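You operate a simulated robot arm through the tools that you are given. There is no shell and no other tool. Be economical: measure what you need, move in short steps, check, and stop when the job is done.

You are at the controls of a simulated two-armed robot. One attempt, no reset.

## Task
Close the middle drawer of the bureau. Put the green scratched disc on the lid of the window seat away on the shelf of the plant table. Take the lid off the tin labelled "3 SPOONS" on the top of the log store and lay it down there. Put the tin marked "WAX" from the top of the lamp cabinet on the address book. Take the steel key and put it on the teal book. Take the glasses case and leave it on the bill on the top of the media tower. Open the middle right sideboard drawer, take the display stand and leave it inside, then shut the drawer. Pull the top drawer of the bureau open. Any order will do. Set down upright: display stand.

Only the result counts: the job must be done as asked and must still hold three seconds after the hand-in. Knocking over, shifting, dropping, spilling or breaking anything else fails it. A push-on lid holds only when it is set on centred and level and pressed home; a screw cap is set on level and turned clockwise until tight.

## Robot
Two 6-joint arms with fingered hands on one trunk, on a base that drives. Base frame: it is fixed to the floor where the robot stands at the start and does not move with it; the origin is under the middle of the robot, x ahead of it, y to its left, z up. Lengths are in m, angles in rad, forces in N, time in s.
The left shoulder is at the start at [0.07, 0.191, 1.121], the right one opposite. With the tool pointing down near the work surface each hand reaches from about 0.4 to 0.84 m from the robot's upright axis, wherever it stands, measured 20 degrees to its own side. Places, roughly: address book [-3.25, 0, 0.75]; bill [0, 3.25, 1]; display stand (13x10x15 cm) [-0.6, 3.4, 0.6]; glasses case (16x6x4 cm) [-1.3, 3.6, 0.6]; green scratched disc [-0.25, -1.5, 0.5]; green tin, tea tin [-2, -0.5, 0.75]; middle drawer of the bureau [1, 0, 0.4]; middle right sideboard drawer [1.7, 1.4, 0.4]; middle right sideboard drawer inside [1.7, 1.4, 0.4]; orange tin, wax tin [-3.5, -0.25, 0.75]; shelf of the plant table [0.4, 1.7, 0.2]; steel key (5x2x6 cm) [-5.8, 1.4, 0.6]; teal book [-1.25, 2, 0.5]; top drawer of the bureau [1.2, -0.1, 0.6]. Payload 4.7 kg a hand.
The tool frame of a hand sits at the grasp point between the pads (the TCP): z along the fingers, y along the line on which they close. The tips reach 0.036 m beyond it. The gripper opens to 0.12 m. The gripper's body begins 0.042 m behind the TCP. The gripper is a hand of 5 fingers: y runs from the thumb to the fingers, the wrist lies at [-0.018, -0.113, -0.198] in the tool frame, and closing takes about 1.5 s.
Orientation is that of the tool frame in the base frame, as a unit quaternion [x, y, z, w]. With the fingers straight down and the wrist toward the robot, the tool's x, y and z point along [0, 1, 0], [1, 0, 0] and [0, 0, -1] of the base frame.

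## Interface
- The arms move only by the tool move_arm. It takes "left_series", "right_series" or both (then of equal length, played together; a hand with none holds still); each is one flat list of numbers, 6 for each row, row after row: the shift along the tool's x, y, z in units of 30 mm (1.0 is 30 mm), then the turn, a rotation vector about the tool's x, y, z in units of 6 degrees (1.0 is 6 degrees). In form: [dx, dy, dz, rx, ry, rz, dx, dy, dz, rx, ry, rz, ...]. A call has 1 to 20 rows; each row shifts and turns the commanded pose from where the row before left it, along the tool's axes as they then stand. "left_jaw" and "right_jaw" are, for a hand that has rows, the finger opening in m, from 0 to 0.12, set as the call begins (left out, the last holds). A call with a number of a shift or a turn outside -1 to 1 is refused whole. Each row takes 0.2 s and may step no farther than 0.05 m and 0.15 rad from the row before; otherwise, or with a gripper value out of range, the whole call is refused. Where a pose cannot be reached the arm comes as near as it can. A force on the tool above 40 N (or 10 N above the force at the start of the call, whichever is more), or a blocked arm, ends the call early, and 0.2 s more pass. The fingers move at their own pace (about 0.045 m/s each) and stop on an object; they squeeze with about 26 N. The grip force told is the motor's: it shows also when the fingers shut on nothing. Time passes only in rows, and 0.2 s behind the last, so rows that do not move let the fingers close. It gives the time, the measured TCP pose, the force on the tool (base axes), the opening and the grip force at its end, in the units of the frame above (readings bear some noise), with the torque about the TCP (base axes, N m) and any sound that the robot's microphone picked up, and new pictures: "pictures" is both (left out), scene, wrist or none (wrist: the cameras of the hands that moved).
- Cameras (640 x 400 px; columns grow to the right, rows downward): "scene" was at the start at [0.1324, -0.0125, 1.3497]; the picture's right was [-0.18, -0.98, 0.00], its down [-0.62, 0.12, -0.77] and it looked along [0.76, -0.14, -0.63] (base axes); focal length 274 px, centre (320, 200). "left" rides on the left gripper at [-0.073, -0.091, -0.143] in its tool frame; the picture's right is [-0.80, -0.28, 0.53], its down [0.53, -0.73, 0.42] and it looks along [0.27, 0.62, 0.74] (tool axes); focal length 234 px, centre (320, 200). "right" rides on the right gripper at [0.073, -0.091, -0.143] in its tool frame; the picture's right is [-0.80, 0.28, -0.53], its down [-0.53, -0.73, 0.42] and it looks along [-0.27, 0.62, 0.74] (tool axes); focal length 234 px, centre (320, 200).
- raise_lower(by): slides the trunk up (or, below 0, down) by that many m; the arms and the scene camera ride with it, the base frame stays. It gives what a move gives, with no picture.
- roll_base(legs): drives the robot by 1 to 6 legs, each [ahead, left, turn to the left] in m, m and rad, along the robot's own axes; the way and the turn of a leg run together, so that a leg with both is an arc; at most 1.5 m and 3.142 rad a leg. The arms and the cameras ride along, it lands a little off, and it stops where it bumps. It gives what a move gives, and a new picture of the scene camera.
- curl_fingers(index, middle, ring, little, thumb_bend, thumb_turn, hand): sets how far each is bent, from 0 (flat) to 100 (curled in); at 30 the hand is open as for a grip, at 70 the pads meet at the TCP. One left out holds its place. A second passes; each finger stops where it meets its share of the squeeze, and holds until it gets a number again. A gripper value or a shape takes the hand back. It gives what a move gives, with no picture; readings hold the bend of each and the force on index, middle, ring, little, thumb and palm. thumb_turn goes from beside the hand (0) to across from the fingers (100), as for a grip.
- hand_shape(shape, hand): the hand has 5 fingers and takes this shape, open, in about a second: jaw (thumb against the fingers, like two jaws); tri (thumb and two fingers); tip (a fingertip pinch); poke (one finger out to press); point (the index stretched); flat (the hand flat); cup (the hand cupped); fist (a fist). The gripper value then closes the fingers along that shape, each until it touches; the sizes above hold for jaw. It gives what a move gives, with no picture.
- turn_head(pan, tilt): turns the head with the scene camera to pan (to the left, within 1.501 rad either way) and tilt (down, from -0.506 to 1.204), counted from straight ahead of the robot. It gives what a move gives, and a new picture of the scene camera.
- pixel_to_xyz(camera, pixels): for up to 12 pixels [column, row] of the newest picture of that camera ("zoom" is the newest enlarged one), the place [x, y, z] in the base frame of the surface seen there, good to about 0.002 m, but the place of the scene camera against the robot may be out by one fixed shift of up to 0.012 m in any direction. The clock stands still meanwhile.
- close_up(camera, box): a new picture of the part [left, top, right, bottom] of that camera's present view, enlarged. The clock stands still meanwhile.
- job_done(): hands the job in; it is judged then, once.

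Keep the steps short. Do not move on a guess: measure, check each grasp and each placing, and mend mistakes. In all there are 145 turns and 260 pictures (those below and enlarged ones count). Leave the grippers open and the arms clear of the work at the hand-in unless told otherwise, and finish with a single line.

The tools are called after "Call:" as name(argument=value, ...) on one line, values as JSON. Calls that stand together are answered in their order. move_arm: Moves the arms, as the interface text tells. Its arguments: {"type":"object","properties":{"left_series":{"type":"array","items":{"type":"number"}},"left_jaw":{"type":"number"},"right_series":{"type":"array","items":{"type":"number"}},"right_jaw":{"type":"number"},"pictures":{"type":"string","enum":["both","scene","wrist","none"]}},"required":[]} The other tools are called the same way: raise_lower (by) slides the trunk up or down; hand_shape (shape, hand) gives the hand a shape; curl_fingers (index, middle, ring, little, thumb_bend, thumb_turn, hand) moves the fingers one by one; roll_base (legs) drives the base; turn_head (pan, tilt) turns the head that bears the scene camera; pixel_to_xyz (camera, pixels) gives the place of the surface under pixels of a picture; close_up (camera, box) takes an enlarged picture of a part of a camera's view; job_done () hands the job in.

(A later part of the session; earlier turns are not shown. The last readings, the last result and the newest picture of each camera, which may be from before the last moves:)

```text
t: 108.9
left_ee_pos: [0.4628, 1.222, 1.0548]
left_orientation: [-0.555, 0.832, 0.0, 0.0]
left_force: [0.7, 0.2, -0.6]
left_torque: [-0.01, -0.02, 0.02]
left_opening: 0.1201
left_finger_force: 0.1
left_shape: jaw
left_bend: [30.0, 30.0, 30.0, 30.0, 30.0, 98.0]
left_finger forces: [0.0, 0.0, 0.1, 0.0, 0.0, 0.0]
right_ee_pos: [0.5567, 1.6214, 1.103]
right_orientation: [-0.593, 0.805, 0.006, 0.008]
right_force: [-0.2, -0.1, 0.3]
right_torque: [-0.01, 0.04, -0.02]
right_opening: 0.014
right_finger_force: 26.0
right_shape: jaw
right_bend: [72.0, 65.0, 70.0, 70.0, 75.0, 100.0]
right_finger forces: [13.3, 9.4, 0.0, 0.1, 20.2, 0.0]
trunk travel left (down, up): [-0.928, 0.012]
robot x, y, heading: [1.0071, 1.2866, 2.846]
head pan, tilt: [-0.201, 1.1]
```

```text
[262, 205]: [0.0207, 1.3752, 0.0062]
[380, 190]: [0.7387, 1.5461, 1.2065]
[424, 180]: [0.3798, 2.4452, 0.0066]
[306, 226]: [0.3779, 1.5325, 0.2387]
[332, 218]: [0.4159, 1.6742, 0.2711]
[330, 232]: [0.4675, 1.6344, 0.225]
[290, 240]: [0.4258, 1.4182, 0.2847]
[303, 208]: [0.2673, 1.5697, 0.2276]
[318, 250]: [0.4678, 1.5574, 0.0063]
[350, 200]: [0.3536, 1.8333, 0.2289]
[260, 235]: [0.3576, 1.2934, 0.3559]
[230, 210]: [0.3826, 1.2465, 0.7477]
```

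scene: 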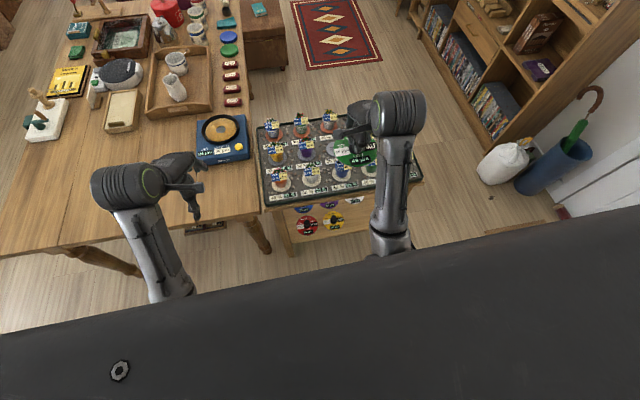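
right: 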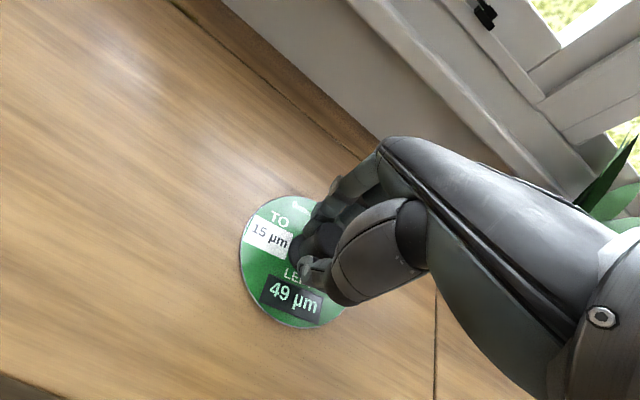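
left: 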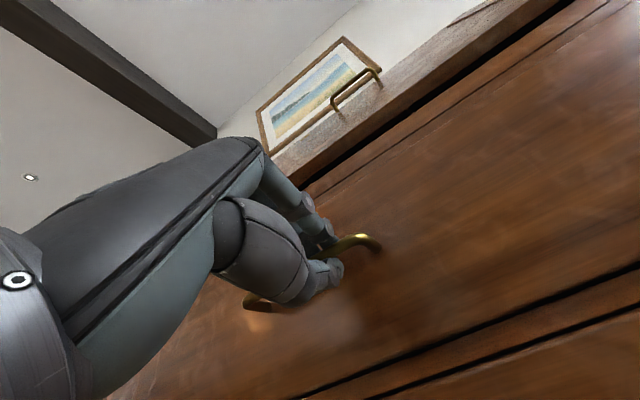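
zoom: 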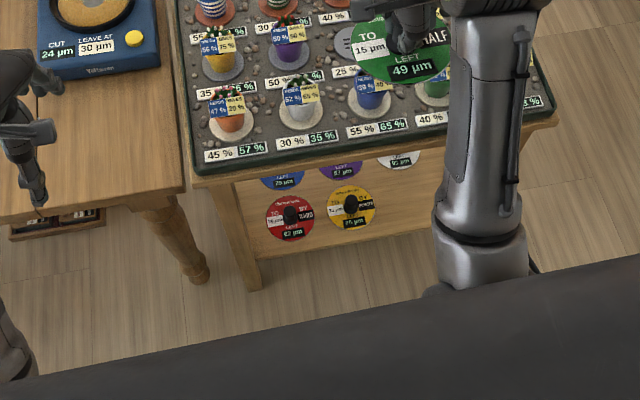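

Shelf z≈0.22; free slot in front row beside the yellow disc at about t=1.87 (to the right). I shift right 16 cm and back 5 cm so both hands clear the table edges, then lower.

Call:
roll_base(legs=[[-0.05, -0.155, 0]])

Call:
raise_lower(by=-0.2)

Call:
close_up(camera="scene", box=[160, 100, 480, 300])

```text
t: 110.3
left_ee_pos: [0.5539, 1.3527, 1.0553]
left_orientation: [-0.556, 0.831, 0.0, 0.001]
left_force: [-0.5, 0.1, -0.4]
left_torque: [0.0, -0.02, 0.0]
left_opening: 0.1197
left_finger_force: 0.0
left_shape: jaw
left_bend: [30.0, 30.0, 30.0, 30.0, 30.0, 98.0]
left_finger forces: [0.0, 0.0, 0.1, 0.0, 0.0, 0.0]
right_ee_pos: [0.6488, 1.7531, 1.1023]
right_orientation: [-0.593, 0.805, 0.007, 0.009]
right_force: [-0.3, 0.3, -0.4]
right_torque: [0.04, -0.02, 0.01]
right_opening: 0.014
right_finger_force: 26.4
right_shape: jaw
right_bend: [72.0, 65.0, 70.0, 70.0, 75.0, 100.0]
right_finger forces: [13.3, 9.6, 0.1, 0.1, 20.1, 0.0]
trunk travel left (down, up): [-0.928, 0.012]
robot x, y, heading: [1.0989, 1.4184, 2.848]
head pan, tilt: [-0.201, 1.1]
```

scene: 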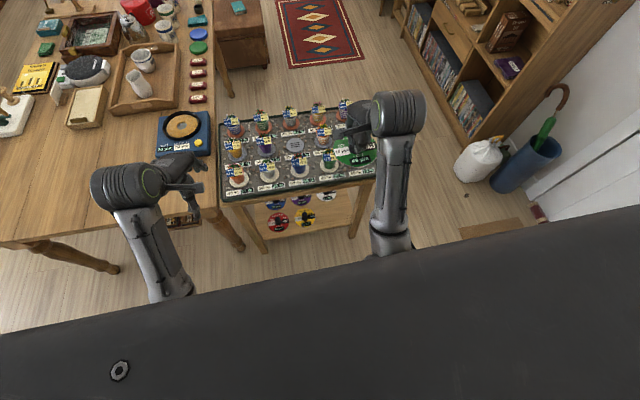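

```text
t: 112.5
left_ee_pos: [0.5546, 1.3554, 0.8567]
left_orientation: [-0.555, 0.832, -0.001, -0.001]
left_force: [0.7, -0.2, 1.1]
left_torque: [-0.01, 0.0, 0.0]
left_opening: 0.1199
left_finger_force: 0.0
left_shape: jaw
left_bend: [30.0, 30.0, 30.0, 30.0, 30.0, 98.0]
left_finger forces: [0.0, 0.0, 0.0, 0.0, 0.0, 0.0]
right_ee_pos: [0.6504, 1.7562, 0.9027]
right_orientation: [-0.594, 0.805, 0.007, 0.008]
right_force: [-0.4, 0.4, -0.6]
right_torque: [0.01, 0.0, 0.01]
right_opening: 0.0139
right_finger_force: 25.9
right_shape: jaw
right_bend: [72.0, 65.0, 70.0, 70.0, 75.0, 100.0]
right_finger forces: [13.3, 9.4, 0.0, 0.0, 20.1, 0.1]
trunk travel left (down, up): [-0.728, 0.212]
robot x, y, heading: [1.1, 1.4225, 2.845]
head pan, tilt: [-0.201, 1.1]
```

```text
2.00 times, centred on (320, 200) of scene
```

zoom: 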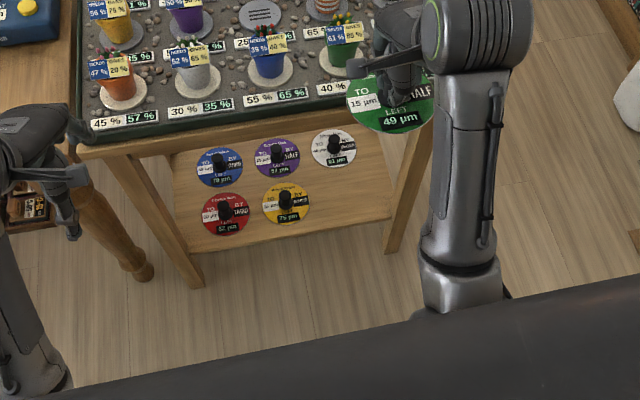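

Call:
pixel_to_xyz(camera="zoom", pixels=[[348, 195], [325, 160], [275, 215], [330, 225], [405, 220], [250, 138], [400, 105], [223, 222], [120, 150], [348, 160], [300, 215], [380, 185]])

```text
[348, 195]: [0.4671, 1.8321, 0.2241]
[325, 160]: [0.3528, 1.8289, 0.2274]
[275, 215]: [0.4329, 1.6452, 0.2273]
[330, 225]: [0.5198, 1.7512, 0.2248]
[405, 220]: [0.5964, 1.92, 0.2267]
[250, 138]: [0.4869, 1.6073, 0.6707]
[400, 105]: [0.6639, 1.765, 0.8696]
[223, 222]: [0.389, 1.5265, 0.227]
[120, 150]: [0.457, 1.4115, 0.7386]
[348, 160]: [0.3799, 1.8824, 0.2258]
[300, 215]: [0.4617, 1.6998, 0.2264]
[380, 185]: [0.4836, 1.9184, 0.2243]
```

Slot true target ≈ (0.452,1.813), shelf z≈0.216. I lower 0.62 m with the hands outside the table edge, then check.

Call:
raise_lower(by=-0.4)

Call:
raise_lower(by=-0.2)

Call:
turn_head(pan=-0.3, tilt=0.7)

```text
t: 116.3
left_ee_pos: [0.5539, 1.3543, 0.4567]
left_orientation: [-0.556, 0.831, -0.001, 0.0]
left_force: [0.5, 0.2, -0.4]
left_torque: [-0.01, 0.03, 0.01]
left_opening: 0.1204
left_finger_force: 0.1
left_shape: jaw
left_bend: [30.0, 30.0, 30.0, 30.0, 30.0, 98.0]
left_finger forces: [0.0, 0.0, 0.1, 0.0, 0.0, 0.0]
right_ee_pos: [0.6501, 1.7557, 0.5018]
right_orientation: [-0.594, 0.805, 0.006, 0.008]
right_force: [0.0, -0.1, 0.8]
right_torque: [0.0, 0.01, -0.03]
right_opening: 0.014
right_finger_force: 26.3
right_shape: jaw
right_bend: [72.0, 65.0, 70.0, 70.0, 75.0, 100.0]
right_finger forces: [13.3, 9.5, 0.1, 0.0, 20.1, 0.0]
trunk travel left (down, up): [-0.328, 0.612]
robot x, y, heading: [1.1014, 1.4182, 2.849]
head pan, tilt: [-0.201, 1.1]
```

```text
t: 118.7
left_ee_pos: [0.5551, 1.3563, 0.3387]
left_orientation: [-0.555, 0.832, -0.001, -0.011]
left_force: [-0.4, -0.3, 0.3]
left_torque: [0.01, 0.03, 0.0]
left_opening: 0.1199
left_finger_force: 0.0
left_shape: jaw
left_bend: [30.0, 30.0, 30.0, 30.0, 30.0, 98.0]
left_finger forces: [0.0, 0.1, 0.1, 0.0, 0.0, 0.0]
right_ee_pos: [0.6516, 1.7571, 0.3791]
right_orientation: [-0.593, 0.805, 0.007, -0.001]
right_force: [-0.8, -0.1, 0.4]
right_torque: [0.0, -0.01, -0.01]
right_opening: 0.0142
right_finger_force: 26.2
right_shape: jaw
right_bend: [72.0, 65.0, 70.0, 70.0, 75.0, 100.0]
right_finger forces: [13.3, 9.5, 0.0, 0.1, 20.2, 0.0]
trunk travel left (down, up): [-0.193, 0.747]
robot x, y, heading: [1.0983, 1.4176, 2.845]
head pan, tilt: [-0.201, 1.1]
stopped: the arm was blocked; the commanded pose is now the measured one
```

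```text
t: 119.6
left_ee_pos: [0.556, 1.3568, 0.3408]
left_orientation: [-0.555, 0.832, -0.001, -0.013]
left_force: [0.0, 0.0, 0.5]
left_torque: [-0.01, -0.05, -0.01]
left_opening: 0.1202
left_finger_force: 0.1
left_shape: jaw
left_bend: [30.0, 30.0, 30.0, 30.0, 30.0, 98.0]
left_finger forces: [0.1, 0.0, 0.0, 0.0, 0.1, 0.0]
right_ee_pos: [0.6531, 1.7584, 0.3786]
right_orientation: [-0.594, 0.805, 0.006, -0.002]
right_force: [0.0, 0.0, 0.0]
right_torque: [0.01, 0.02, 0.0]
right_opening: 0.0139
right_finger_force: 26.0
right_shape: jaw
right_bend: [72.0, 65.0, 70.0, 70.0, 75.0, 100.0]
right_finger forces: [13.2, 9.6, 0.1, 0.1, 20.3, 0.0]
trunk travel left (down, up): [-0.193, 0.747]
robot x, y, heading: [1.0994, 1.4214, 2.845]
head pan, tilt: [-0.3, 0.7]
```

scene: 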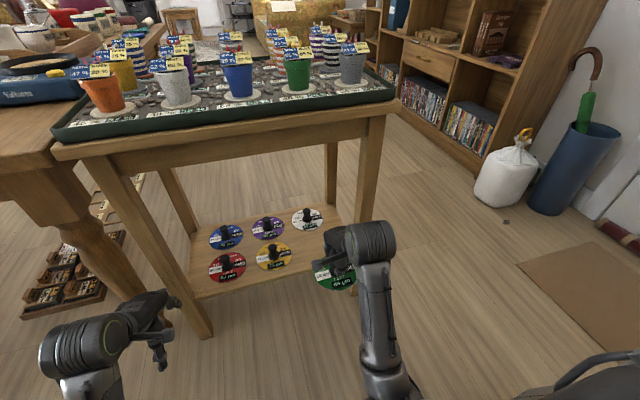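

Blocked low by the trunk (elbow likely). The rest I do with the arm: down 6 cm outside, then forward 20 cm under the top.

Call:
move_arm(right_series=[0, 0, 1, 0, 0, 0, 0, 0, 1, 0, 0, 0, 0, 0.98, 0, 0, 0, 0, 0, 0.98, 0, 0, 0, 0, 0, 0.98, 0, 0, 0, 0, 0, 0.98, 0, 0, 0, 0, 0, 0.98, 0, 0, 0, 0, 0, 0.98, 0, 0, 0, 0, 0, 0.98, 0, 0, 0, 0], pictures="both")

```text
t: 121.6
left_ee_pos: [0.5549, 1.357, 0.3395]
left_orientation: [-0.555, 0.832, 0.001, -0.014]
left_force: [0.8, 0.5, -0.9]
left_torque: [0.03, 0.0, 0.01]
left_opening: 0.1198
left_finger_force: 0.1
left_shape: jaw
left_bend: [30.0, 30.0, 30.0, 30.0, 30.0, 98.0]
left_finger forces: [0.1, 0.0, 0.0, 0.0, 0.1, 0.0]
right_ee_pos: [0.4542, 1.8196, 0.3212]
right_orientation: [-0.593, 0.805, 0.007, -0.002]
right_force: [-0.4, 0.6, -0.6]
right_torque: [0.01, 0.0, 0.01]
right_opening: 0.0139
right_finger_force: 26.1
right_shape: jaw
right_bend: [72.0, 65.0, 70.0, 70.0, 75.0, 100.0]
right_finger forces: [13.4, 10.0, 0.0, 0.0, 20.4, 0.1]
trunk travel left (down, up): [-0.193, 0.747]
robot x, y, heading: [1.0983, 1.4188, 2.847]
head pan, tilt: [-0.3, 0.7]
```

scene: 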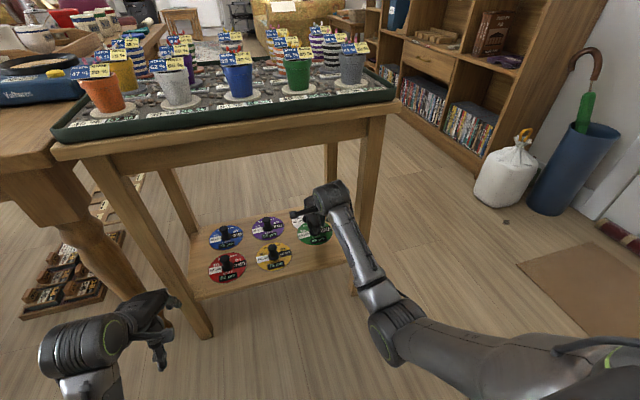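
right: 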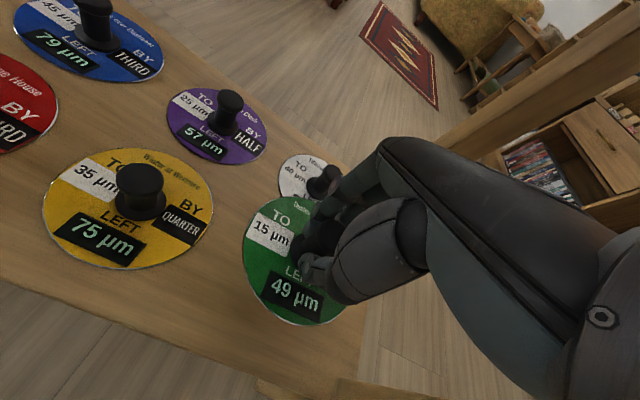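

I check neighbours from the wrist camera.

Call:
pixel_to_xyz(camera="right", pixels=[[290, 190], [283, 175], [325, 180], [205, 235], [140, 180], [230, 290], [320, 360], [255, 265], [310, 310], [222, 105]])

```text
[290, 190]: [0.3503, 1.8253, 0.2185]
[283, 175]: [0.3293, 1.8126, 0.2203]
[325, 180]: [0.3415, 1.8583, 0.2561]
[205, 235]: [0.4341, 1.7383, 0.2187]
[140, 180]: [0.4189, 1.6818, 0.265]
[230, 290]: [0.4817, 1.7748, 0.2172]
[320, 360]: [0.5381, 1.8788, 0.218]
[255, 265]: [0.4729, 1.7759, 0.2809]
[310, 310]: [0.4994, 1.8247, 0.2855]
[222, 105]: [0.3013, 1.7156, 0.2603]
```

To clear the white disc I back 1.5 cm, then lower 5.8 cm.

Call:
move_arm(right_series=[0, -0.5, 0, 0, 0, 0, 0, 0, 0.7, 0, 0, 0, 0, 0, 0.7, 0, 0, 0, 0, 0, 0.5, 0, 0, 0], pictures="wrist")

```text
t: 122.6
left_ee_pos: [0.554, 1.357, 0.3414]
left_orientation: [-0.554, 0.832, 0.001, -0.015]
left_force: [0.3, 0.2, 0.2]
left_torque: [-0.01, 0.01, 0.02]
left_opening: 0.1198
left_finger_force: 0.0
left_shape: jaw
left_bend: [30.0, 30.0, 30.0, 30.0, 30.0, 98.0]
left_finger forces: [0.0, 0.0, 0.0, 0.1, 0.0, 0.0]
right_ee_pos: [0.4688, 1.8171, 0.2647]
right_orientation: [-0.593, 0.805, 0.008, -0.002]
right_force: [-0.3, 0.4, 0.1]
right_torque: [0.02, 0.04, -0.02]
right_opening: 0.014
right_finger_force: 25.4
right_shape: jaw
right_bend: [72.0, 65.0, 70.0, 70.0, 75.0, 100.0]
right_finger forces: [13.4, 10.3, 0.1, 0.0, 20.4, 0.0]
trunk travel left (down, up): [-0.193, 0.747]
robot x, y, heading: [1.0938, 1.4171, 2.846]
head pan, tilt: [-0.3, 0.7]
```

right: 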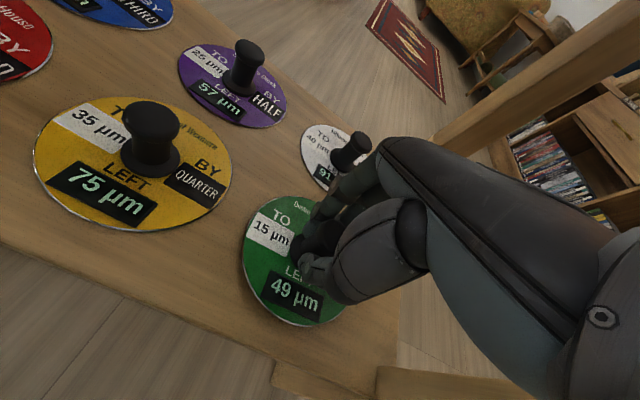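

Just above the shelf. I lower 3 mm more and open gently.

Call:
move_arm(right_series=[0, 0, 0.12, 0, 0, 0, 0, 0, 0, 0, 0, 0], pictures="none")

Call:
move_arm(right_series=[0, 0, 0, 0, 0, 0, 0, 0, 0, 0, 0, 0, 0, 0, 0, 0, 0, 0, 0, 0, 0, 0, 0, 0, 0, 0, 0, 0, 0, 0, 0, 0, 0, 0, 0, 0], right_jaw=0.07, pictures="wrist")

```text
t: 123.2
left_ee_pos: [0.5544, 1.357, 0.3418]
left_orientation: [-0.553, 0.833, 0.002, -0.013]
left_force: [-0.1, -0.2, -0.4]
left_torque: [-0.01, 0.03, -0.02]
left_opening: 0.12
left_finger_force: 0.1
left_shape: jaw
left_bend: [30.0, 30.0, 30.0, 30.0, 30.0, 98.0]
left_finger forces: [0.1, 0.0, 0.0, 0.0, 0.0, 0.0]
right_ee_pos: [0.4684, 1.8178, 0.2617]
right_orientation: [-0.593, 0.805, 0.008, -0.001]
right_force: [0.8, 0.4, 8.1]
right_torque: [0.14, 0.15, 0.03]
right_opening: 0.0143
right_finger_force: 26.0
right_shape: jaw
right_bend: [72.0, 65.0, 70.0, 70.0, 75.0, 100.0]
right_finger forces: [14.8, 12.0, 0.0, 0.1, 22.1, 0.0]
trunk travel left (down, up): [-0.193, 0.747]
robot x, y, heading: [1.0991, 1.4186, 2.852]
head pan, tilt: [-0.3, 0.7]
```

```text
t: 124.6
left_ee_pos: [0.5544, 1.3574, 0.3421]
left_orientation: [-0.554, 0.833, 0.001, -0.015]
left_force: [-0.4, -0.9, 0.4]
left_torque: [-0.01, -0.02, 0.01]
left_opening: 0.1199
left_finger_force: 0.0
left_shape: jaw
left_bend: [30.0, 30.0, 30.0, 30.0, 30.0, 98.0]
left_finger forces: [0.0, 0.0, 0.0, 0.0, 0.0, 0.0]
right_ee_pos: [0.4685, 1.8158, 0.2592]
right_orientation: [-0.593, 0.805, 0.007, -0.001]
right_force: [0.6, 0.0, 0.1]
right_torque: [0.01, 0.0, 0.03]
right_opening: 0.0693
right_finger_force: 0.1
right_shape: jaw
right_bend: [74.0, 42.0, 39.0, 41.0, 67.0, 100.0]
right_finger forces: [0.0, 0.0, 0.0, 0.1, 0.1, 0.1]
trunk travel left (down, up): [-0.193, 0.747]
robot x, y, heading: [1.1017, 1.4171, 2.846]
head pan, tilt: [-0.3, 0.7]
```

right: 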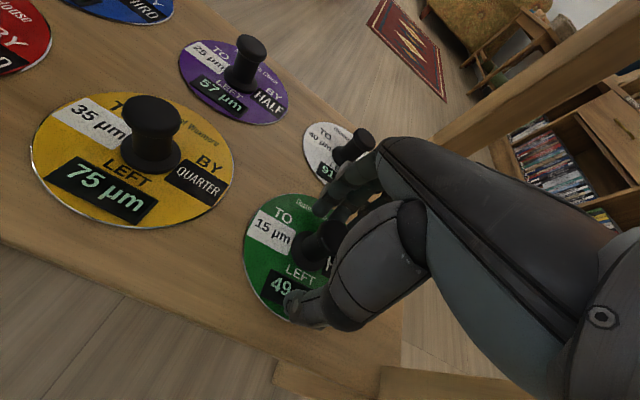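

The disc lies flat on the shelf. I open fully, rise 7 cm, and withdraw 21 cm.

Call:
move_arm(right_series=[0, 0, 0, 0, 0, 0, 0, 0, 0, 0, 0, 0, 0, 0, 0, 0, 0, 0, 0, 0, 0, 0, 0, 0, 0, 0, -0.7, 0, 0, 0, 0, 0, -0.8, 0, 0, 0, 0, 0, -0.8, 0, 0, 0, 0, -1, 0, 0, 0, 0, 0, -1, 0, 0, 0, 0, 0, -1, 0, 0, 0, 0, 0, -1, 0, 0, 0, 0, 0, -1, 0, 0, 0, 0, 0, -1, 0, 0, 0, 0, 0, -0.8, 0, 0, 0, 0], right_jaw=0.12, pictures="scene")

```text
t: 127.8
left_ee_pos: [0.5545, 1.3566, 0.3429]
left_orientation: [-0.554, 0.832, 0.007, -0.01]
left_force: [-0.2, 0.1, 0.2]
left_torque: [-0.01, -0.02, 0.0]
left_opening: 0.1201
left_finger_force: 0.0
left_shape: jaw
left_bend: [30.0, 30.0, 30.0, 30.0, 30.0, 98.0]
left_finger forces: [0.0, 0.1, 0.0, 0.1, 0.0, 0.0]
right_ee_pos: [0.6531, 1.7662, 0.3487]
right_orientation: [-0.594, 0.803, 0.04, 0.005]
right_force: [0.7, -0.9, -0.1]
right_torque: [0.0, -0.03, 0.02]
right_opening: 0.1199
right_finger_force: 0.1
right_shape: jaw
right_bend: [30.0, 30.0, 30.0, 30.0, 30.0, 98.0]
right_finger forces: [0.0, 0.1, 0.0, 0.0, 0.0, 0.0]
trunk travel left (down, up): [-0.193, 0.747]
robot x, y, heading: [1.0981, 1.4217, 2.844]
head pan, tilt: [-0.3, 0.7]
stopped in row 14 (right hand): the arm was blocked; the commanded pose is now the measured one
```

scene: 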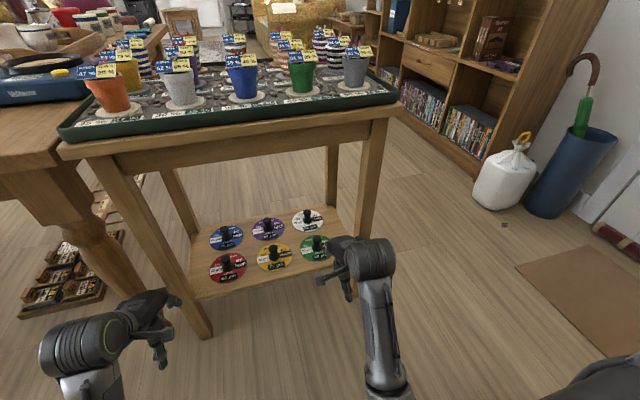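

The disc is placed. I raise the trunk, then move to the corridor's middle and turn round to face the sideboard.

Call:
raise_lower(by=0.4)

Call:
raise_lower(by=0.32)

Call:
roll_base(legs=[[0, -0.4, 0], [0.25, 0, 0], [0, 0, -1.57], [0, 0, -1.57]])

Call:
turn_head(pan=-0.2, tilt=0.9)

```text
t: 131.6
left_ee_pos: [0.5516, 1.356, 0.7266]
left_orientation: [-0.554, 0.832, 0.002, -0.005]
left_force: [0.4, -0.4, 0.3]
left_torque: [-0.01, 0.0, 0.01]
left_opening: 0.1203
left_finger_force: 0.2
left_shape: jaw
left_bend: [30.0, 30.0, 30.0, 30.0, 30.0, 98.0]
left_finger forces: [0.0, 0.0, 0.0, 0.1, 0.1, 0.0]
right_ee_pos: [0.6513, 1.7671, 0.7315]
right_orientation: [-0.596, 0.802, 0.037, 0.009]
right_force: [18.3, -5.4, -2.7]
right_torque: [-0.1, -0.09, -0.34]
right_opening: 0.1154
right_finger_force: 0.1
right_shape: jaw
right_bend: [30.0, 38.0, 34.0, 30.0, 30.0, 98.0]
right_finger forces: [0.1, 12.6, 5.7, 0.0, 0.0, 0.0]
trunk travel left (down, up): [-0.593, 0.347]
robot x, y, heading: [1.1051, 1.4154, 2.841]
head pan, tilt: [-0.3, 0.7]
```

```text
t: 134.8
left_ee_pos: [0.5506, 1.3557, 1.0455]
left_orientation: [-0.555, 0.832, 0.002, -0.004]
left_force: [-0.1, 0.1, -0.7]
left_torque: [-0.01, 0.0, 0.01]
left_opening: 0.1199
left_finger_force: 0.1
left_shape: jaw
left_bend: [30.0, 30.0, 30.0, 30.0, 30.0, 98.0]
left_finger forces: [0.0, 0.0, 0.0, 0.0, 0.0, 0.1]
right_ee_pos: [0.6505, 1.7669, 1.0524]
right_orientation: [-0.596, 0.802, 0.036, 0.01]
right_force: [0.4, -0.1, 0.5]
right_torque: [0.0, -0.01, 0.01]
right_opening: 0.1197
right_finger_force: 0.0
right_shape: jaw
right_bend: [30.0, 30.0, 30.0, 30.0, 30.0, 98.0]
right_finger forces: [0.0, 0.0, 0.0, 0.0, 0.0, 0.0]
trunk travel left (down, up): [-0.913, 0.027]
robot x, y, heading: [1.1004, 1.4172, 2.847]
head pan, tilt: [-0.3, 0.7]
```

```text
t: 146.3
left_ee_pos: [1.524, 1.9395, 1.045]
left_orientation: [0.831, 0.556, 0.004, 0.003]
left_force: [0.1, 0.6, -0.4]
left_torque: [0.03, -0.01, -0.01]
left_opening: 0.1203
left_finger_force: 0.1
left_shape: jaw
left_bend: [30.0, 30.0, 30.0, 30.0, 30.0, 98.0]
left_finger forces: [0.0, 0.0, 0.0, 0.0, 0.0, 0.0]
right_ee_pos: [1.4248, 1.5293, 1.0521]
right_orientation: [0.801, 0.598, -0.01, 0.035]
right_force: [0.2, 0.2, -0.2]
right_torque: [0.02, 0.03, -0.01]
right_opening: 0.1201
right_finger_force: 0.0
right_shape: jaw
right_bend: [30.0, 30.0, 30.0, 30.0, 30.0, 98.0]
right_finger forces: [0.1, 0.0, 0.1, 0.0, 0.0, 0.1]
trunk travel left (down, up): [-0.913, 0.027]
robot x, y, heading: [0.9736, 1.8724, -0.291]
head pan, tilt: [-0.3, 0.7]
```

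scene: 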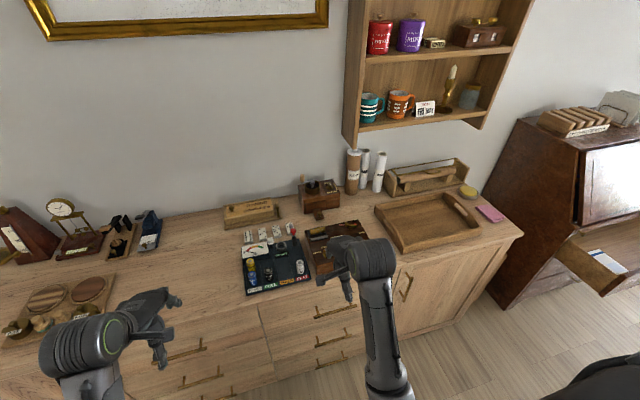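

```text
t: 147.1
left_ee_pos: [1.524, 1.9397, 1.0454]
left_orientation: [0.831, 0.556, 0.005, 0.002]
left_force: [0.2, -0.4, 0.3]
left_torque: [0.01, 0.04, 0.0]
left_opening: 0.1203
left_finger_force: 0.1
left_shape: jaw
left_bend: [30.0, 30.0, 30.0, 30.0, 30.0, 98.0]
left_finger forces: [0.1, 0.0, 0.1, 0.1, 0.1, 0.1]
right_ee_pos: [1.4236, 1.5286, 1.0507]
right_orientation: [0.801, 0.597, -0.01, 0.036]
right_force: [0.5, 0.8, -0.1]
right_torque: [0.0, -0.03, -0.03]
right_opening: 0.1197
right_finger_force: 0.1
right_shape: jaw
right_bend: [30.0, 30.0, 30.0, 30.0, 30.0, 98.0]
right_finger forces: [0.0, 0.0, 0.0, 0.1, 0.0, 0.0]
trunk travel left (down, up): [-0.913, 0.027]
robot x, y, heading: [0.9776, 1.8755, -0.289]
head pan, tilt: [-0.201, 0.901]
```

scene: 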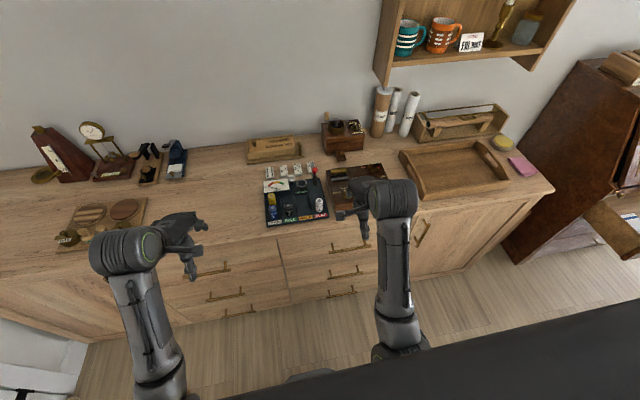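

I see two columns of drawers; middle right's handle is around (345,274). During the raise the right fingers briefly felt force near the plant-table edge — I'll check that table later. Measure handle.

Call:
close_up(camera="scene", box=[190, 210, 430, 360])

Call:
pixel_to_xyz(camera="zoom", pixels=[[365, 175], [410, 170], [450, 160], [370, 176], [430, 166], [400, 185], [410, 105], [410, 215], [300, 160], [330, 200]])

```text
2.67 times, centred on (310, 285) of scene
```

zoom: 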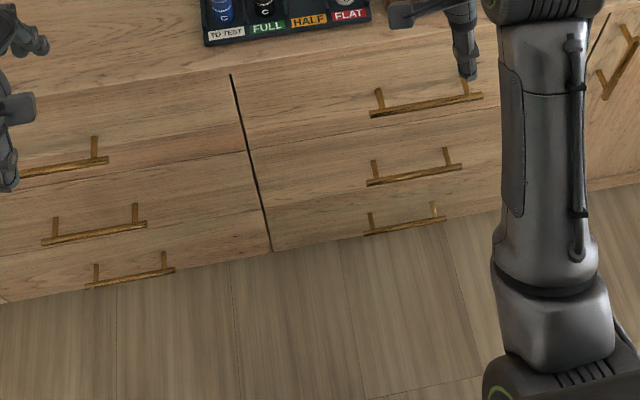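

```text
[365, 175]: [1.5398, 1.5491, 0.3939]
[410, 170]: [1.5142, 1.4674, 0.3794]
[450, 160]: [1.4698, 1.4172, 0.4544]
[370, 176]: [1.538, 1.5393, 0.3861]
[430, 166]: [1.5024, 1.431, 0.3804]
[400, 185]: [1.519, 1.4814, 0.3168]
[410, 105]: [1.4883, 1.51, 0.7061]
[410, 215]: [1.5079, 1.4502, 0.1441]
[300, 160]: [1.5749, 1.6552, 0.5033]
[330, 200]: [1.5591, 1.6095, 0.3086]
```

Call:
pixel_to_xyz(camera="zoom", pixels=[[415, 174], [440, 169], [380, 181], [415, 173], [415, 176], [395, 178], [450, 167], [458, 166], [425, 103], [448, 155], [376, 172]])

```text
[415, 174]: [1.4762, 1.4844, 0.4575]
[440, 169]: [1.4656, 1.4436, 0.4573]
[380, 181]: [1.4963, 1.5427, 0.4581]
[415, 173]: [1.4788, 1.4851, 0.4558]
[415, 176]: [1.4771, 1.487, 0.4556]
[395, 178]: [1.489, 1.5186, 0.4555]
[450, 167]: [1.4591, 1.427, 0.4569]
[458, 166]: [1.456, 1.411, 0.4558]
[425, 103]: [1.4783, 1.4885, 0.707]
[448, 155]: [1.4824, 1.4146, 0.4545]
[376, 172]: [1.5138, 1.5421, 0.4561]
```

Bar centre true ≈ s 0.975 ahead-line, z≈0.447; right hand is nearly in line. I back up 12 cm, lower 0.58 m, and tip the right hand 36° forward.

Call:
roll_base(legs=[[-0.12, -0.02, -0.014]])

Call:
raise_lower(by=-0.3)

Call:
raise_lower(by=-0.25)

Call:
move_arm(right_series=[0, 0.5, 0, -1, 0, 0, 0, 0.5, 0, -1, 0, 0, 0, 0.5, 0, -1, 0, 0, 0, 0, 0, -1, 0, 0, 0, 0, 0, -1, 0, 0, 0, 0, 0, -1, 0, 0], pictures="none")

Call:
turn_head(pan=-0.3, tilt=0.7)

```text
t: 148.3
left_ee_pos: [1.4438, 1.9311, 1.0463]
left_orientation: [0.878, 0.478, 0.004, 0.005]
left_force: [0.0, 1.2, 1.1]
left_torque: [-0.07, 0.01, 0.01]
left_opening: 0.1203
left_finger_force: 0.0
left_shape: jaw
left_bend: [30.0, 30.0, 30.0, 30.0, 30.0, 98.0]
left_finger forces: [0.0, 0.1, 0.0, 0.0, 0.0, 0.0]
right_ee_pos: [1.271, 1.5452, 1.0541]
right_orientation: [0.853, 0.521, -0.014, 0.037]
right_force: [0.6, 1.2, 0.2]
right_torque: [-0.03, 0.02, 0.0]
right_opening: 0.12
right_finger_force: 0.1
right_shape: jaw
right_bend: [30.0, 30.0, 30.0, 30.0, 30.0, 98.0]
right_finger forces: [0.0, 0.0, 0.0, 0.0, 0.1, 0.0]
trunk travel left (down, up): [-0.913, 0.027]
robot x, y, heading: [0.8946, 1.9632, -0.471]
head pan, tilt: [-0.201, 0.901]
```

scene: 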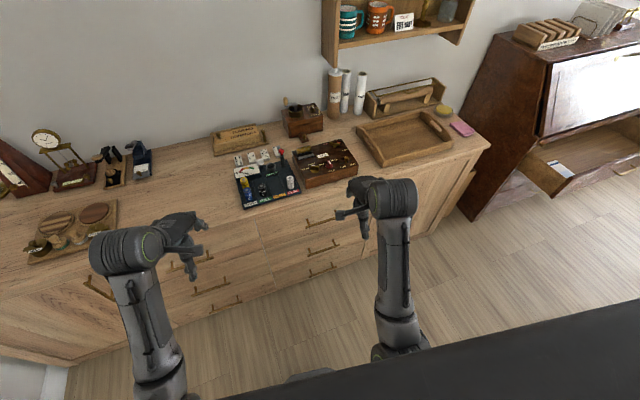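

```text
t: 151.3
left_ee_pos: [1.446, 1.9294, 0.746]
left_orientation: [0.88, 0.475, 0.004, 0.003]
left_force: [-0.4, -0.3, 0.5]
left_torque: [0.01, -0.03, 0.02]
left_opening: 0.1199
left_finger_force: 0.1
left_shape: jaw
left_bend: [30.0, 30.0, 30.0, 30.0, 30.0, 98.0]
left_finger forces: [0.0, 0.0, 0.1, 0.0, 0.0, 0.1]
right_ee_pos: [1.2733, 1.5417, 0.7519]
right_orientation: [0.854, 0.519, -0.013, 0.035]
right_force: [-0.2, -0.2, 0.2]
right_torque: [0.0, -0.03, -0.03]
right_opening: 0.1199
right_finger_force: 0.0
right_shape: jaw
right_bend: [30.0, 30.0, 30.0, 30.0, 30.0, 98.0]
right_finger forces: [0.0, 0.0, 0.1, 0.1, 0.1, 0.1]
trunk travel left (down, up): [-0.613, 0.327]
robot x, y, heading: [0.8926, 1.9628, -0.478]
head pan, tilt: [-0.201, 0.901]
```

```text
t: 153.9
left_ee_pos: [1.4467, 1.928, 0.4965]
left_orientation: [0.88, 0.475, 0.004, 0.003]
left_force: [-0.2, 0.6, 0.6]
left_torque: [0.0, -0.01, -0.03]
left_opening: 0.1203
left_finger_force: 0.1
left_shape: jaw
left_bend: [30.0, 30.0, 30.0, 30.0, 30.0, 98.0]
left_finger forces: [0.0, 0.1, 0.0, 0.1, 0.0, 0.1]
right_ee_pos: [1.2741, 1.5418, 0.5015]
right_orientation: [0.853, 0.52, -0.013, 0.036]
right_force: [-0.2, 0.2, -0.1]
right_torque: [-0.02, 0.02, 0.03]
right_opening: 0.12
right_finger_force: 0.0
right_shape: jaw
right_bend: [30.0, 30.0, 30.0, 30.0, 30.0, 98.0]
right_finger forces: [0.1, 0.0, 0.1, 0.0, 0.0, 0.0]
trunk travel left (down, up): [-0.363, 0.577]
robot x, y, heading: [0.894, 1.9662, -0.476]
head pan, tilt: [-0.201, 0.901]
```

```text
t: 155.3
left_ee_pos: [1.447, 1.9288, 0.4953]
left_orientation: [0.88, 0.476, 0.004, 0.004]
left_force: [0.2, 0.1, -0.1]
left_torque: [0.0, -0.02, 0.07]
left_opening: 0.1202
left_finger_force: 0.0
left_shape: jaw
left_bend: [30.0, 30.0, 30.0, 30.0, 30.0, 98.0]
left_finger forces: [0.0, 0.1, 0.1, 0.0, 0.0, 0.0]
right_ee_pos: [1.3129, 1.5098, 0.513]
right_orientation: [0.792, 0.505, 0.137, 0.314]
right_force: [0.2, -0.5, 1.0]
right_torque: [0.0, -0.01, 0.01]
right_opening: 0.1199
right_finger_force: 0.0
right_shape: jaw
right_bend: [30.0, 30.0, 30.0, 30.0, 30.0, 98.0]
right_finger forces: [0.1, 0.0, 0.0, 0.1, 0.1, 0.0]
trunk travel left (down, up): [-0.363, 0.577]
robot x, y, heading: [0.8937, 1.9634, -0.474]
head pan, tilt: [-0.201, 0.901]
```

```text
t: 156.0
left_ee_pos: [1.4461, 1.9285, 0.4957]
left_orientation: [0.88, 0.476, 0.005, 0.004]
left_force: [-0.2, -0.5, -0.1]
left_torque: [0.01, -0.01, 0.01]
left_opening: 0.1198
left_finger_force: 0.0
left_shape: jaw
left_bend: [30.0, 30.0, 30.0, 30.0, 30.0, 98.0]
left_finger forces: [0.1, 0.1, 0.0, 0.1, 0.0, 0.0]
right_ee_pos: [1.3116, 1.5101, 0.5115]
right_orientation: [0.794, 0.505, 0.134, 0.31]
right_force: [1.4, -0.3, -0.4]
right_torque: [-0.03, -0.02, -0.01]
right_opening: 0.1199
right_finger_force: 0.1
right_shape: jaw
right_bend: [30.0, 30.0, 30.0, 30.0, 30.0, 98.0]
right_finger forces: [0.0, 0.0, 0.0, 0.0, 0.0, 0.0]
trunk travel left (down, up): [-0.363, 0.577]
robot x, y, heading: [0.8968, 1.9654, -0.477]
head pan, tilt: [-0.3, 0.7]
```

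scene: 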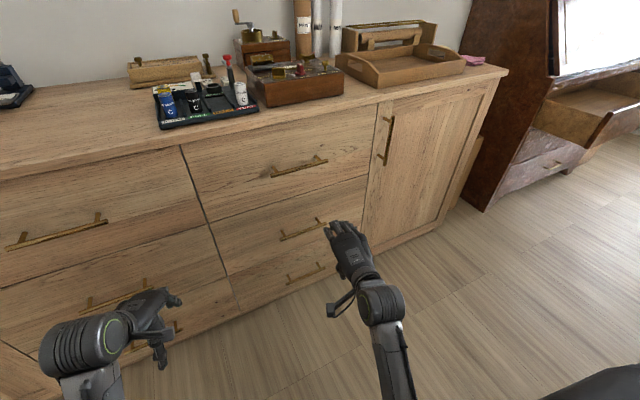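

The base bumped something behind and slewed to -0.476. I move it a little forward and straighten it, away from whatever it touched.

Call:
roll_base(legs=[[0.05, 0, 0], [0, 0, 0.17]])

Call:
close_up(camera="right", box=[0, 0, 640, 400])

```text
t: 157.6
left_ee_pos: [1.4865, 1.9995, 0.496]
left_orientation: [0.834, 0.552, 0.005, 0.003]
left_force: [-0.1, 0.4, 0.2]
left_torque: [0.02, 0.0, 0.03]
left_opening: 0.12
left_finger_force: 0.1
left_shape: jaw
left_bend: [30.0, 30.0, 30.0, 30.0, 30.0, 98.0]
left_finger forces: [0.0, 0.1, 0.0, 0.1, 0.0, 0.0]
right_ee_pos: [1.4246, 1.5653, 0.5087]
right_orientation: [0.747, 0.573, 0.16, 0.296]
right_force: [0.7, -0.9, -0.5]
right_torque: [-0.01, 0.01, -0.02]
right_opening: 0.1197
right_finger_force: 0.1
right_shape: jaw
right_bend: [30.0, 30.0, 30.0, 30.0, 30.0, 98.0]
right_finger forces: [0.0, 0.0, 0.0, 0.0, 0.1, 0.0]
trunk travel left (down, up): [-0.363, 0.577]
robot x, y, heading: [0.9366, 1.945, -0.303]
head pan, tilt: [-0.3, 0.7]
```

scene: 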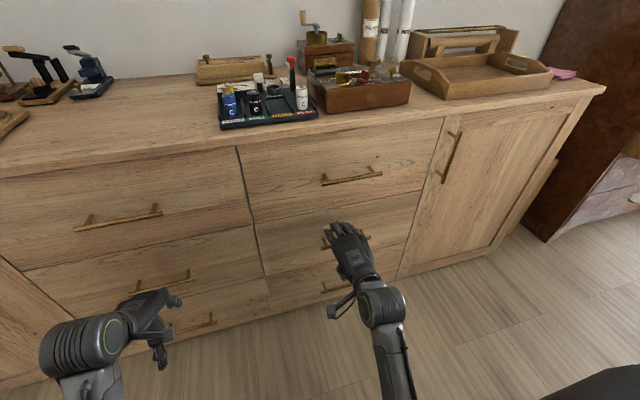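

```text
1.00 times, centred on (320, 200) of right
```

zoom: 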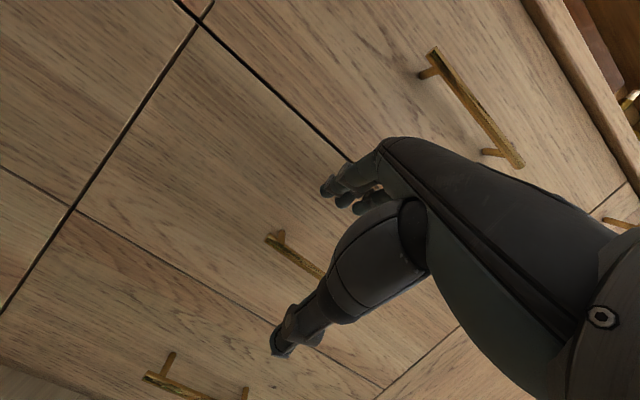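

Measure the middle handle from the wrist picture.

Call:
pixel_to_xyz(camera="zoom", pixels=[[268, 241], [295, 257], [318, 271], [440, 70], [480, 115], [250, 270], [275, 234], [165, 385], [260, 255]])

```text
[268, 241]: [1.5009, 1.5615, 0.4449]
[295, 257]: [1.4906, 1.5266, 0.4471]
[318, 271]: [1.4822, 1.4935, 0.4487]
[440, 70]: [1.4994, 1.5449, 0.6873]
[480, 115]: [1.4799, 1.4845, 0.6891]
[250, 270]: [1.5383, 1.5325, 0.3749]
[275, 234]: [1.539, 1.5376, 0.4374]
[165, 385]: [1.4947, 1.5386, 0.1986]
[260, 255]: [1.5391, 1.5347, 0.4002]
```

Bar centre (1.479,1.487,0.447), gap ~4 cm. I align the right hand (moving right 5 cm) at 8 cm stand-off and then go in along the tool axis ~6.8 cm.

Call:
move_arm(right_series=[-0.9, 0.24, 0.31, 0, 0, 0, -0.9, 0.24, 0.31, 0, 0, 0, 0, 0, 0.8, 0, 0, 0, 0, 0, 0.7, 0, 0, 0, 0, 0, 0.7, 0, 0, 0], right_jaw=0.09, pictures="wrist")

Call:
close_up(camera="scene", box=[240, 130, 480, 280])

```text
t: 158.8
left_ee_pos: [1.4847, 2.0002, 0.4984]
left_orientation: [0.835, 0.55, 0.006, 0.004]
left_force: [0.5, -0.3, 1.2]
left_torque: [-0.03, 0.02, 0.0]
left_opening: 0.12
left_finger_force: 0.0
left_shape: jaw
left_bend: [30.0, 30.0, 30.0, 30.0, 30.0, 98.0]
left_finger forces: [0.1, 0.1, 0.1, 0.0, 0.0, 0.1]
right_ee_pos: [1.4592, 1.4923, 0.4672]
right_orientation: [0.747, 0.571, 0.163, 0.298]
right_force: [-27.8, 13.1, 6.8]
right_torque: [-0.41, -0.99, 0.0]
right_opening: 0.0831
right_finger_force: 0.2
right_shape: jaw
right_bend: [28.0, 40.0, 35.0, 34.0, 56.0, 99.0]
right_finger forces: [7.8, 18.7, 3.4, 0.1, 0.0, 0.0]
trunk travel left (down, up): [-0.363, 0.577]
robot x, y, heading: [0.9392, 1.943, -0.305]
head pan, tilt: [-0.3, 0.7]
stopped in row 5 (right hand): the force on the tool passed its limit (the readings are from after the stop); the commanded pose is now the measured one
```

right: 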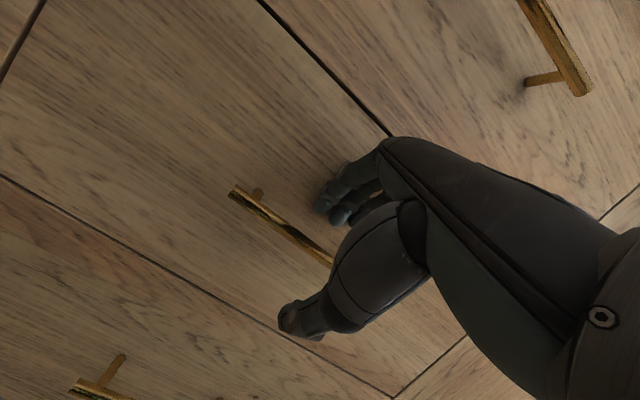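

```text
2.67 times, centred on (360, 205) of scene
```

zoom: 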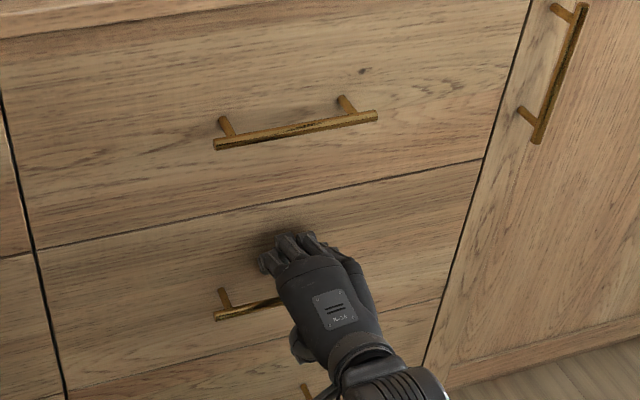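

Fingers touch the face above the bar, thumb below it. I ease back 6 mm and close on the bar.

Call:
move_arm(right_series=[0, 0, -0.2, 0, 0, 0, 0, 0, 0, 0, 0, 0, 0, 0, 0, 0, 0, 0, 0, 0, 0, 0, 0, 0, 0, 0, 0, 0, 0, 0, 0, 0, 0, 0, 0, 0, 0, 0, 0, 0, 0, 0, 0, 0, 0, 0, 0, 0], right_jaw=0, pictures="wrist")

```text
t: 160.6
left_ee_pos: [1.4855, 1.9979, 0.4962]
left_orientation: [0.834, 0.551, 0.006, 0.003]
left_force: [0.4, 0.1, -0.4]
left_torque: [0.01, -0.02, -0.03]
left_opening: 0.1199
left_finger_force: 0.0
left_shape: jaw
left_bend: [30.0, 30.0, 30.0, 30.0, 30.0, 98.0]
left_finger forces: [0.0, 0.0, 0.0, 0.0, 0.1, 0.0]
right_ee_pos: [1.4568, 1.4924, 0.4675]
right_orientation: [0.747, 0.573, 0.161, 0.296]
right_force: [-32.7, 11.3, -5.8]
right_torque: [0.3, 0.81, 0.0]
right_opening: 0.0111
right_finger_force: 26.0
right_shape: jaw
right_bend: [76.0, 54.0, 51.0, 47.0, 52.0, 100.0]
right_finger forces: [0.0, 0.1, 0.0, 0.1, 32.8, 0.1]
trunk travel left (down, up): [-0.363, 0.577]
robot x, y, heading: [0.9359, 1.9389, -0.302]
head pan, tilt: [-0.3, 0.7]
```

right: 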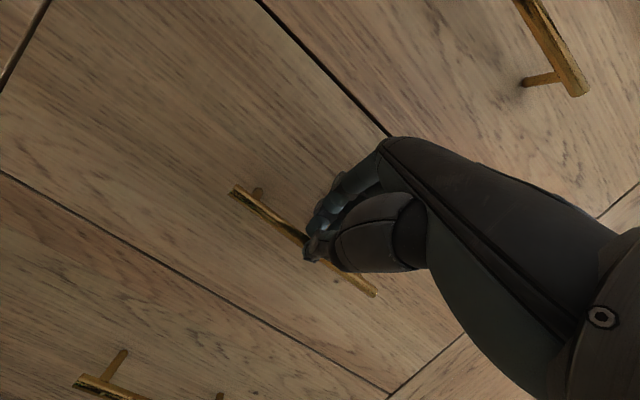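

The fingers closed in front of the bar. I'll instead hook it from above with fingers pointing down: open, back off, and tip the hand down again.

Call:
move_arm(right_series=[0, 0, 0, 0, 0, 0, 0, 0, 0, 0, 0, 0, 0, 0, 0, 0, 0, 0, 0, 0, -1, 0, 0, 0, 0, 0, -1, 0, 0, 0, 0, 0, -1, 0, 0, 0, 0, 0, -1, 0, 0, 0, 0, 0, 0, 1, 0, 0, 0, 0, 0, 1, 0, 0, 0, 0, 0, 1, 0, 0, 0, 0, 0, 1, 0, 0, 0, 0, 0, 1, 0, 0], right_jaw=0.1, pictures="none")

```text
t: 163.2
left_ee_pos: [1.4852, 1.9994, 0.4967]
left_orientation: [0.835, 0.55, 0.005, 0.003]
left_force: [0.0, -0.6, 0.4]
left_torque: [-0.01, 0.02, 0.02]
left_opening: 0.1198
left_finger_force: 0.1
left_shape: jaw
left_bend: [30.0, 30.0, 30.0, 30.0, 30.0, 98.0]
left_finger forces: [0.0, 0.0, 0.0, 0.0, 0.1, 0.1]
right_ee_pos: [1.3889, 1.5246, 0.5609]
right_orientation: [0.799, 0.594, 0.008, 0.094]
right_force: [-0.2, 0.1, 0.1]
right_torque: [-0.01, 0.01, 0.02]
right_opening: 0.1
right_finger_force: 0.1
right_shape: jaw
right_bend: [26.0, 34.0, 32.0, 32.0, 49.0, 99.0]
right_finger forces: [0.1, 0.0, 0.1, 0.0, 0.0, 0.0]
trunk travel left (down, up): [-0.363, 0.577]
robot x, y, heading: [0.9358, 1.9465, -0.309]
head pan, tilt: [-0.3, 0.7]
```

Call:
move_arm(right_series=[-0.1, 0.73, 0.13, 0, 0, 0, -0.1, 0.73, 0.13, 0, 0, 0, -0.1, 0.73, 0.13, 0, 0, 0, 0.09, -0.14, 0.87, 0, 0, 0], pictures="wrist")

Call:
close_up(camera="scene", box=[240, 130, 480, 280])

```text
t: 164.2
left_ee_pos: [1.4842, 1.9997, 0.4983]
left_orientation: [0.835, 0.551, 0.005, 0.004]
left_force: [0.2, -0.4, 0.2]
left_torque: [0.02, 0.03, -0.01]
left_opening: 0.1198
left_finger_force: 0.1
left_shape: jaw
left_bend: [30.0, 30.0, 30.0, 30.0, 30.0, 98.0]
left_finger forces: [0.0, 0.0, 0.0, 0.0, 0.0, 0.0]
right_ee_pos: [1.4493, 1.4966, 0.5367]
right_orientation: [0.799, 0.594, 0.008, 0.094]
right_force: [-22.9, 7.4, 5.7]
right_torque: [-0.41, -1.2, -0.35]
right_opening: 0.0964
right_finger_force: 0.1
right_shape: jaw
right_bend: [26.0, 39.0, 32.0, 32.0, 49.0, 99.0]
right_finger forces: [0.0, 23.5, 0.7, 0.1, 0.0, 0.0]
trunk travel left (down, up): [-0.363, 0.577]
robot x, y, heading: [0.9347, 1.9411, -0.308]
head pan, tilt: [-0.3, 0.7]
```

right: 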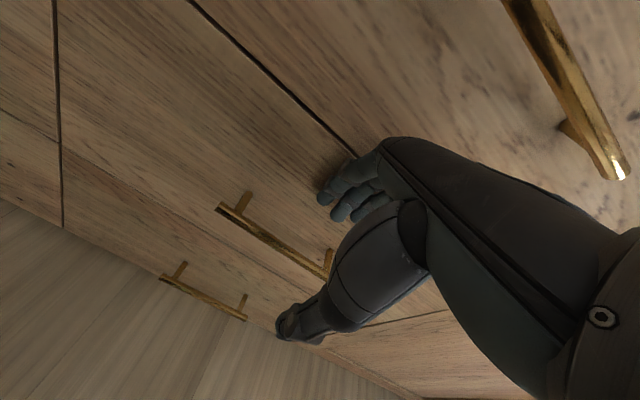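

```text
2.67 times, centred on (360, 205) of scene
```

zoom: 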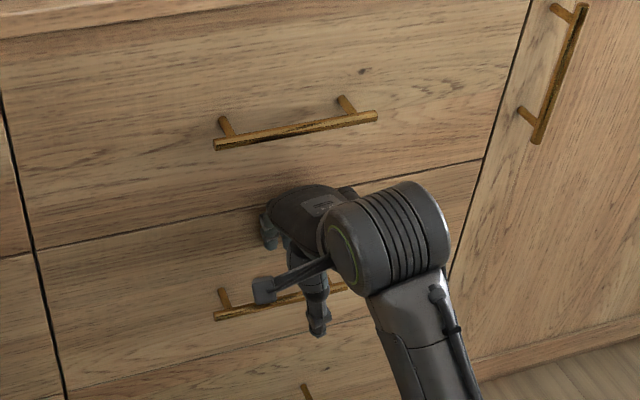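

Fingers touch the face behind; I measure bar stems against the hand.

Call:
pixel_to_xyz(camera="right", pixels=[[218, 209], [242, 203], [290, 252], [326, 277], [328, 262], [340, 205], [352, 217], [325, 200]])

```text
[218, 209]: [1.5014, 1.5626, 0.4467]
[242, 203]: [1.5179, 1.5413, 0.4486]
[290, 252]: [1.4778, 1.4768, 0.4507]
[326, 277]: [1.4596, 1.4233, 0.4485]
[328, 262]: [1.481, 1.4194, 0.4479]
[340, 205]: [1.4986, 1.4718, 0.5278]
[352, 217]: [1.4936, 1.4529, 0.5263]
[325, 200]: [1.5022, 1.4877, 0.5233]
```

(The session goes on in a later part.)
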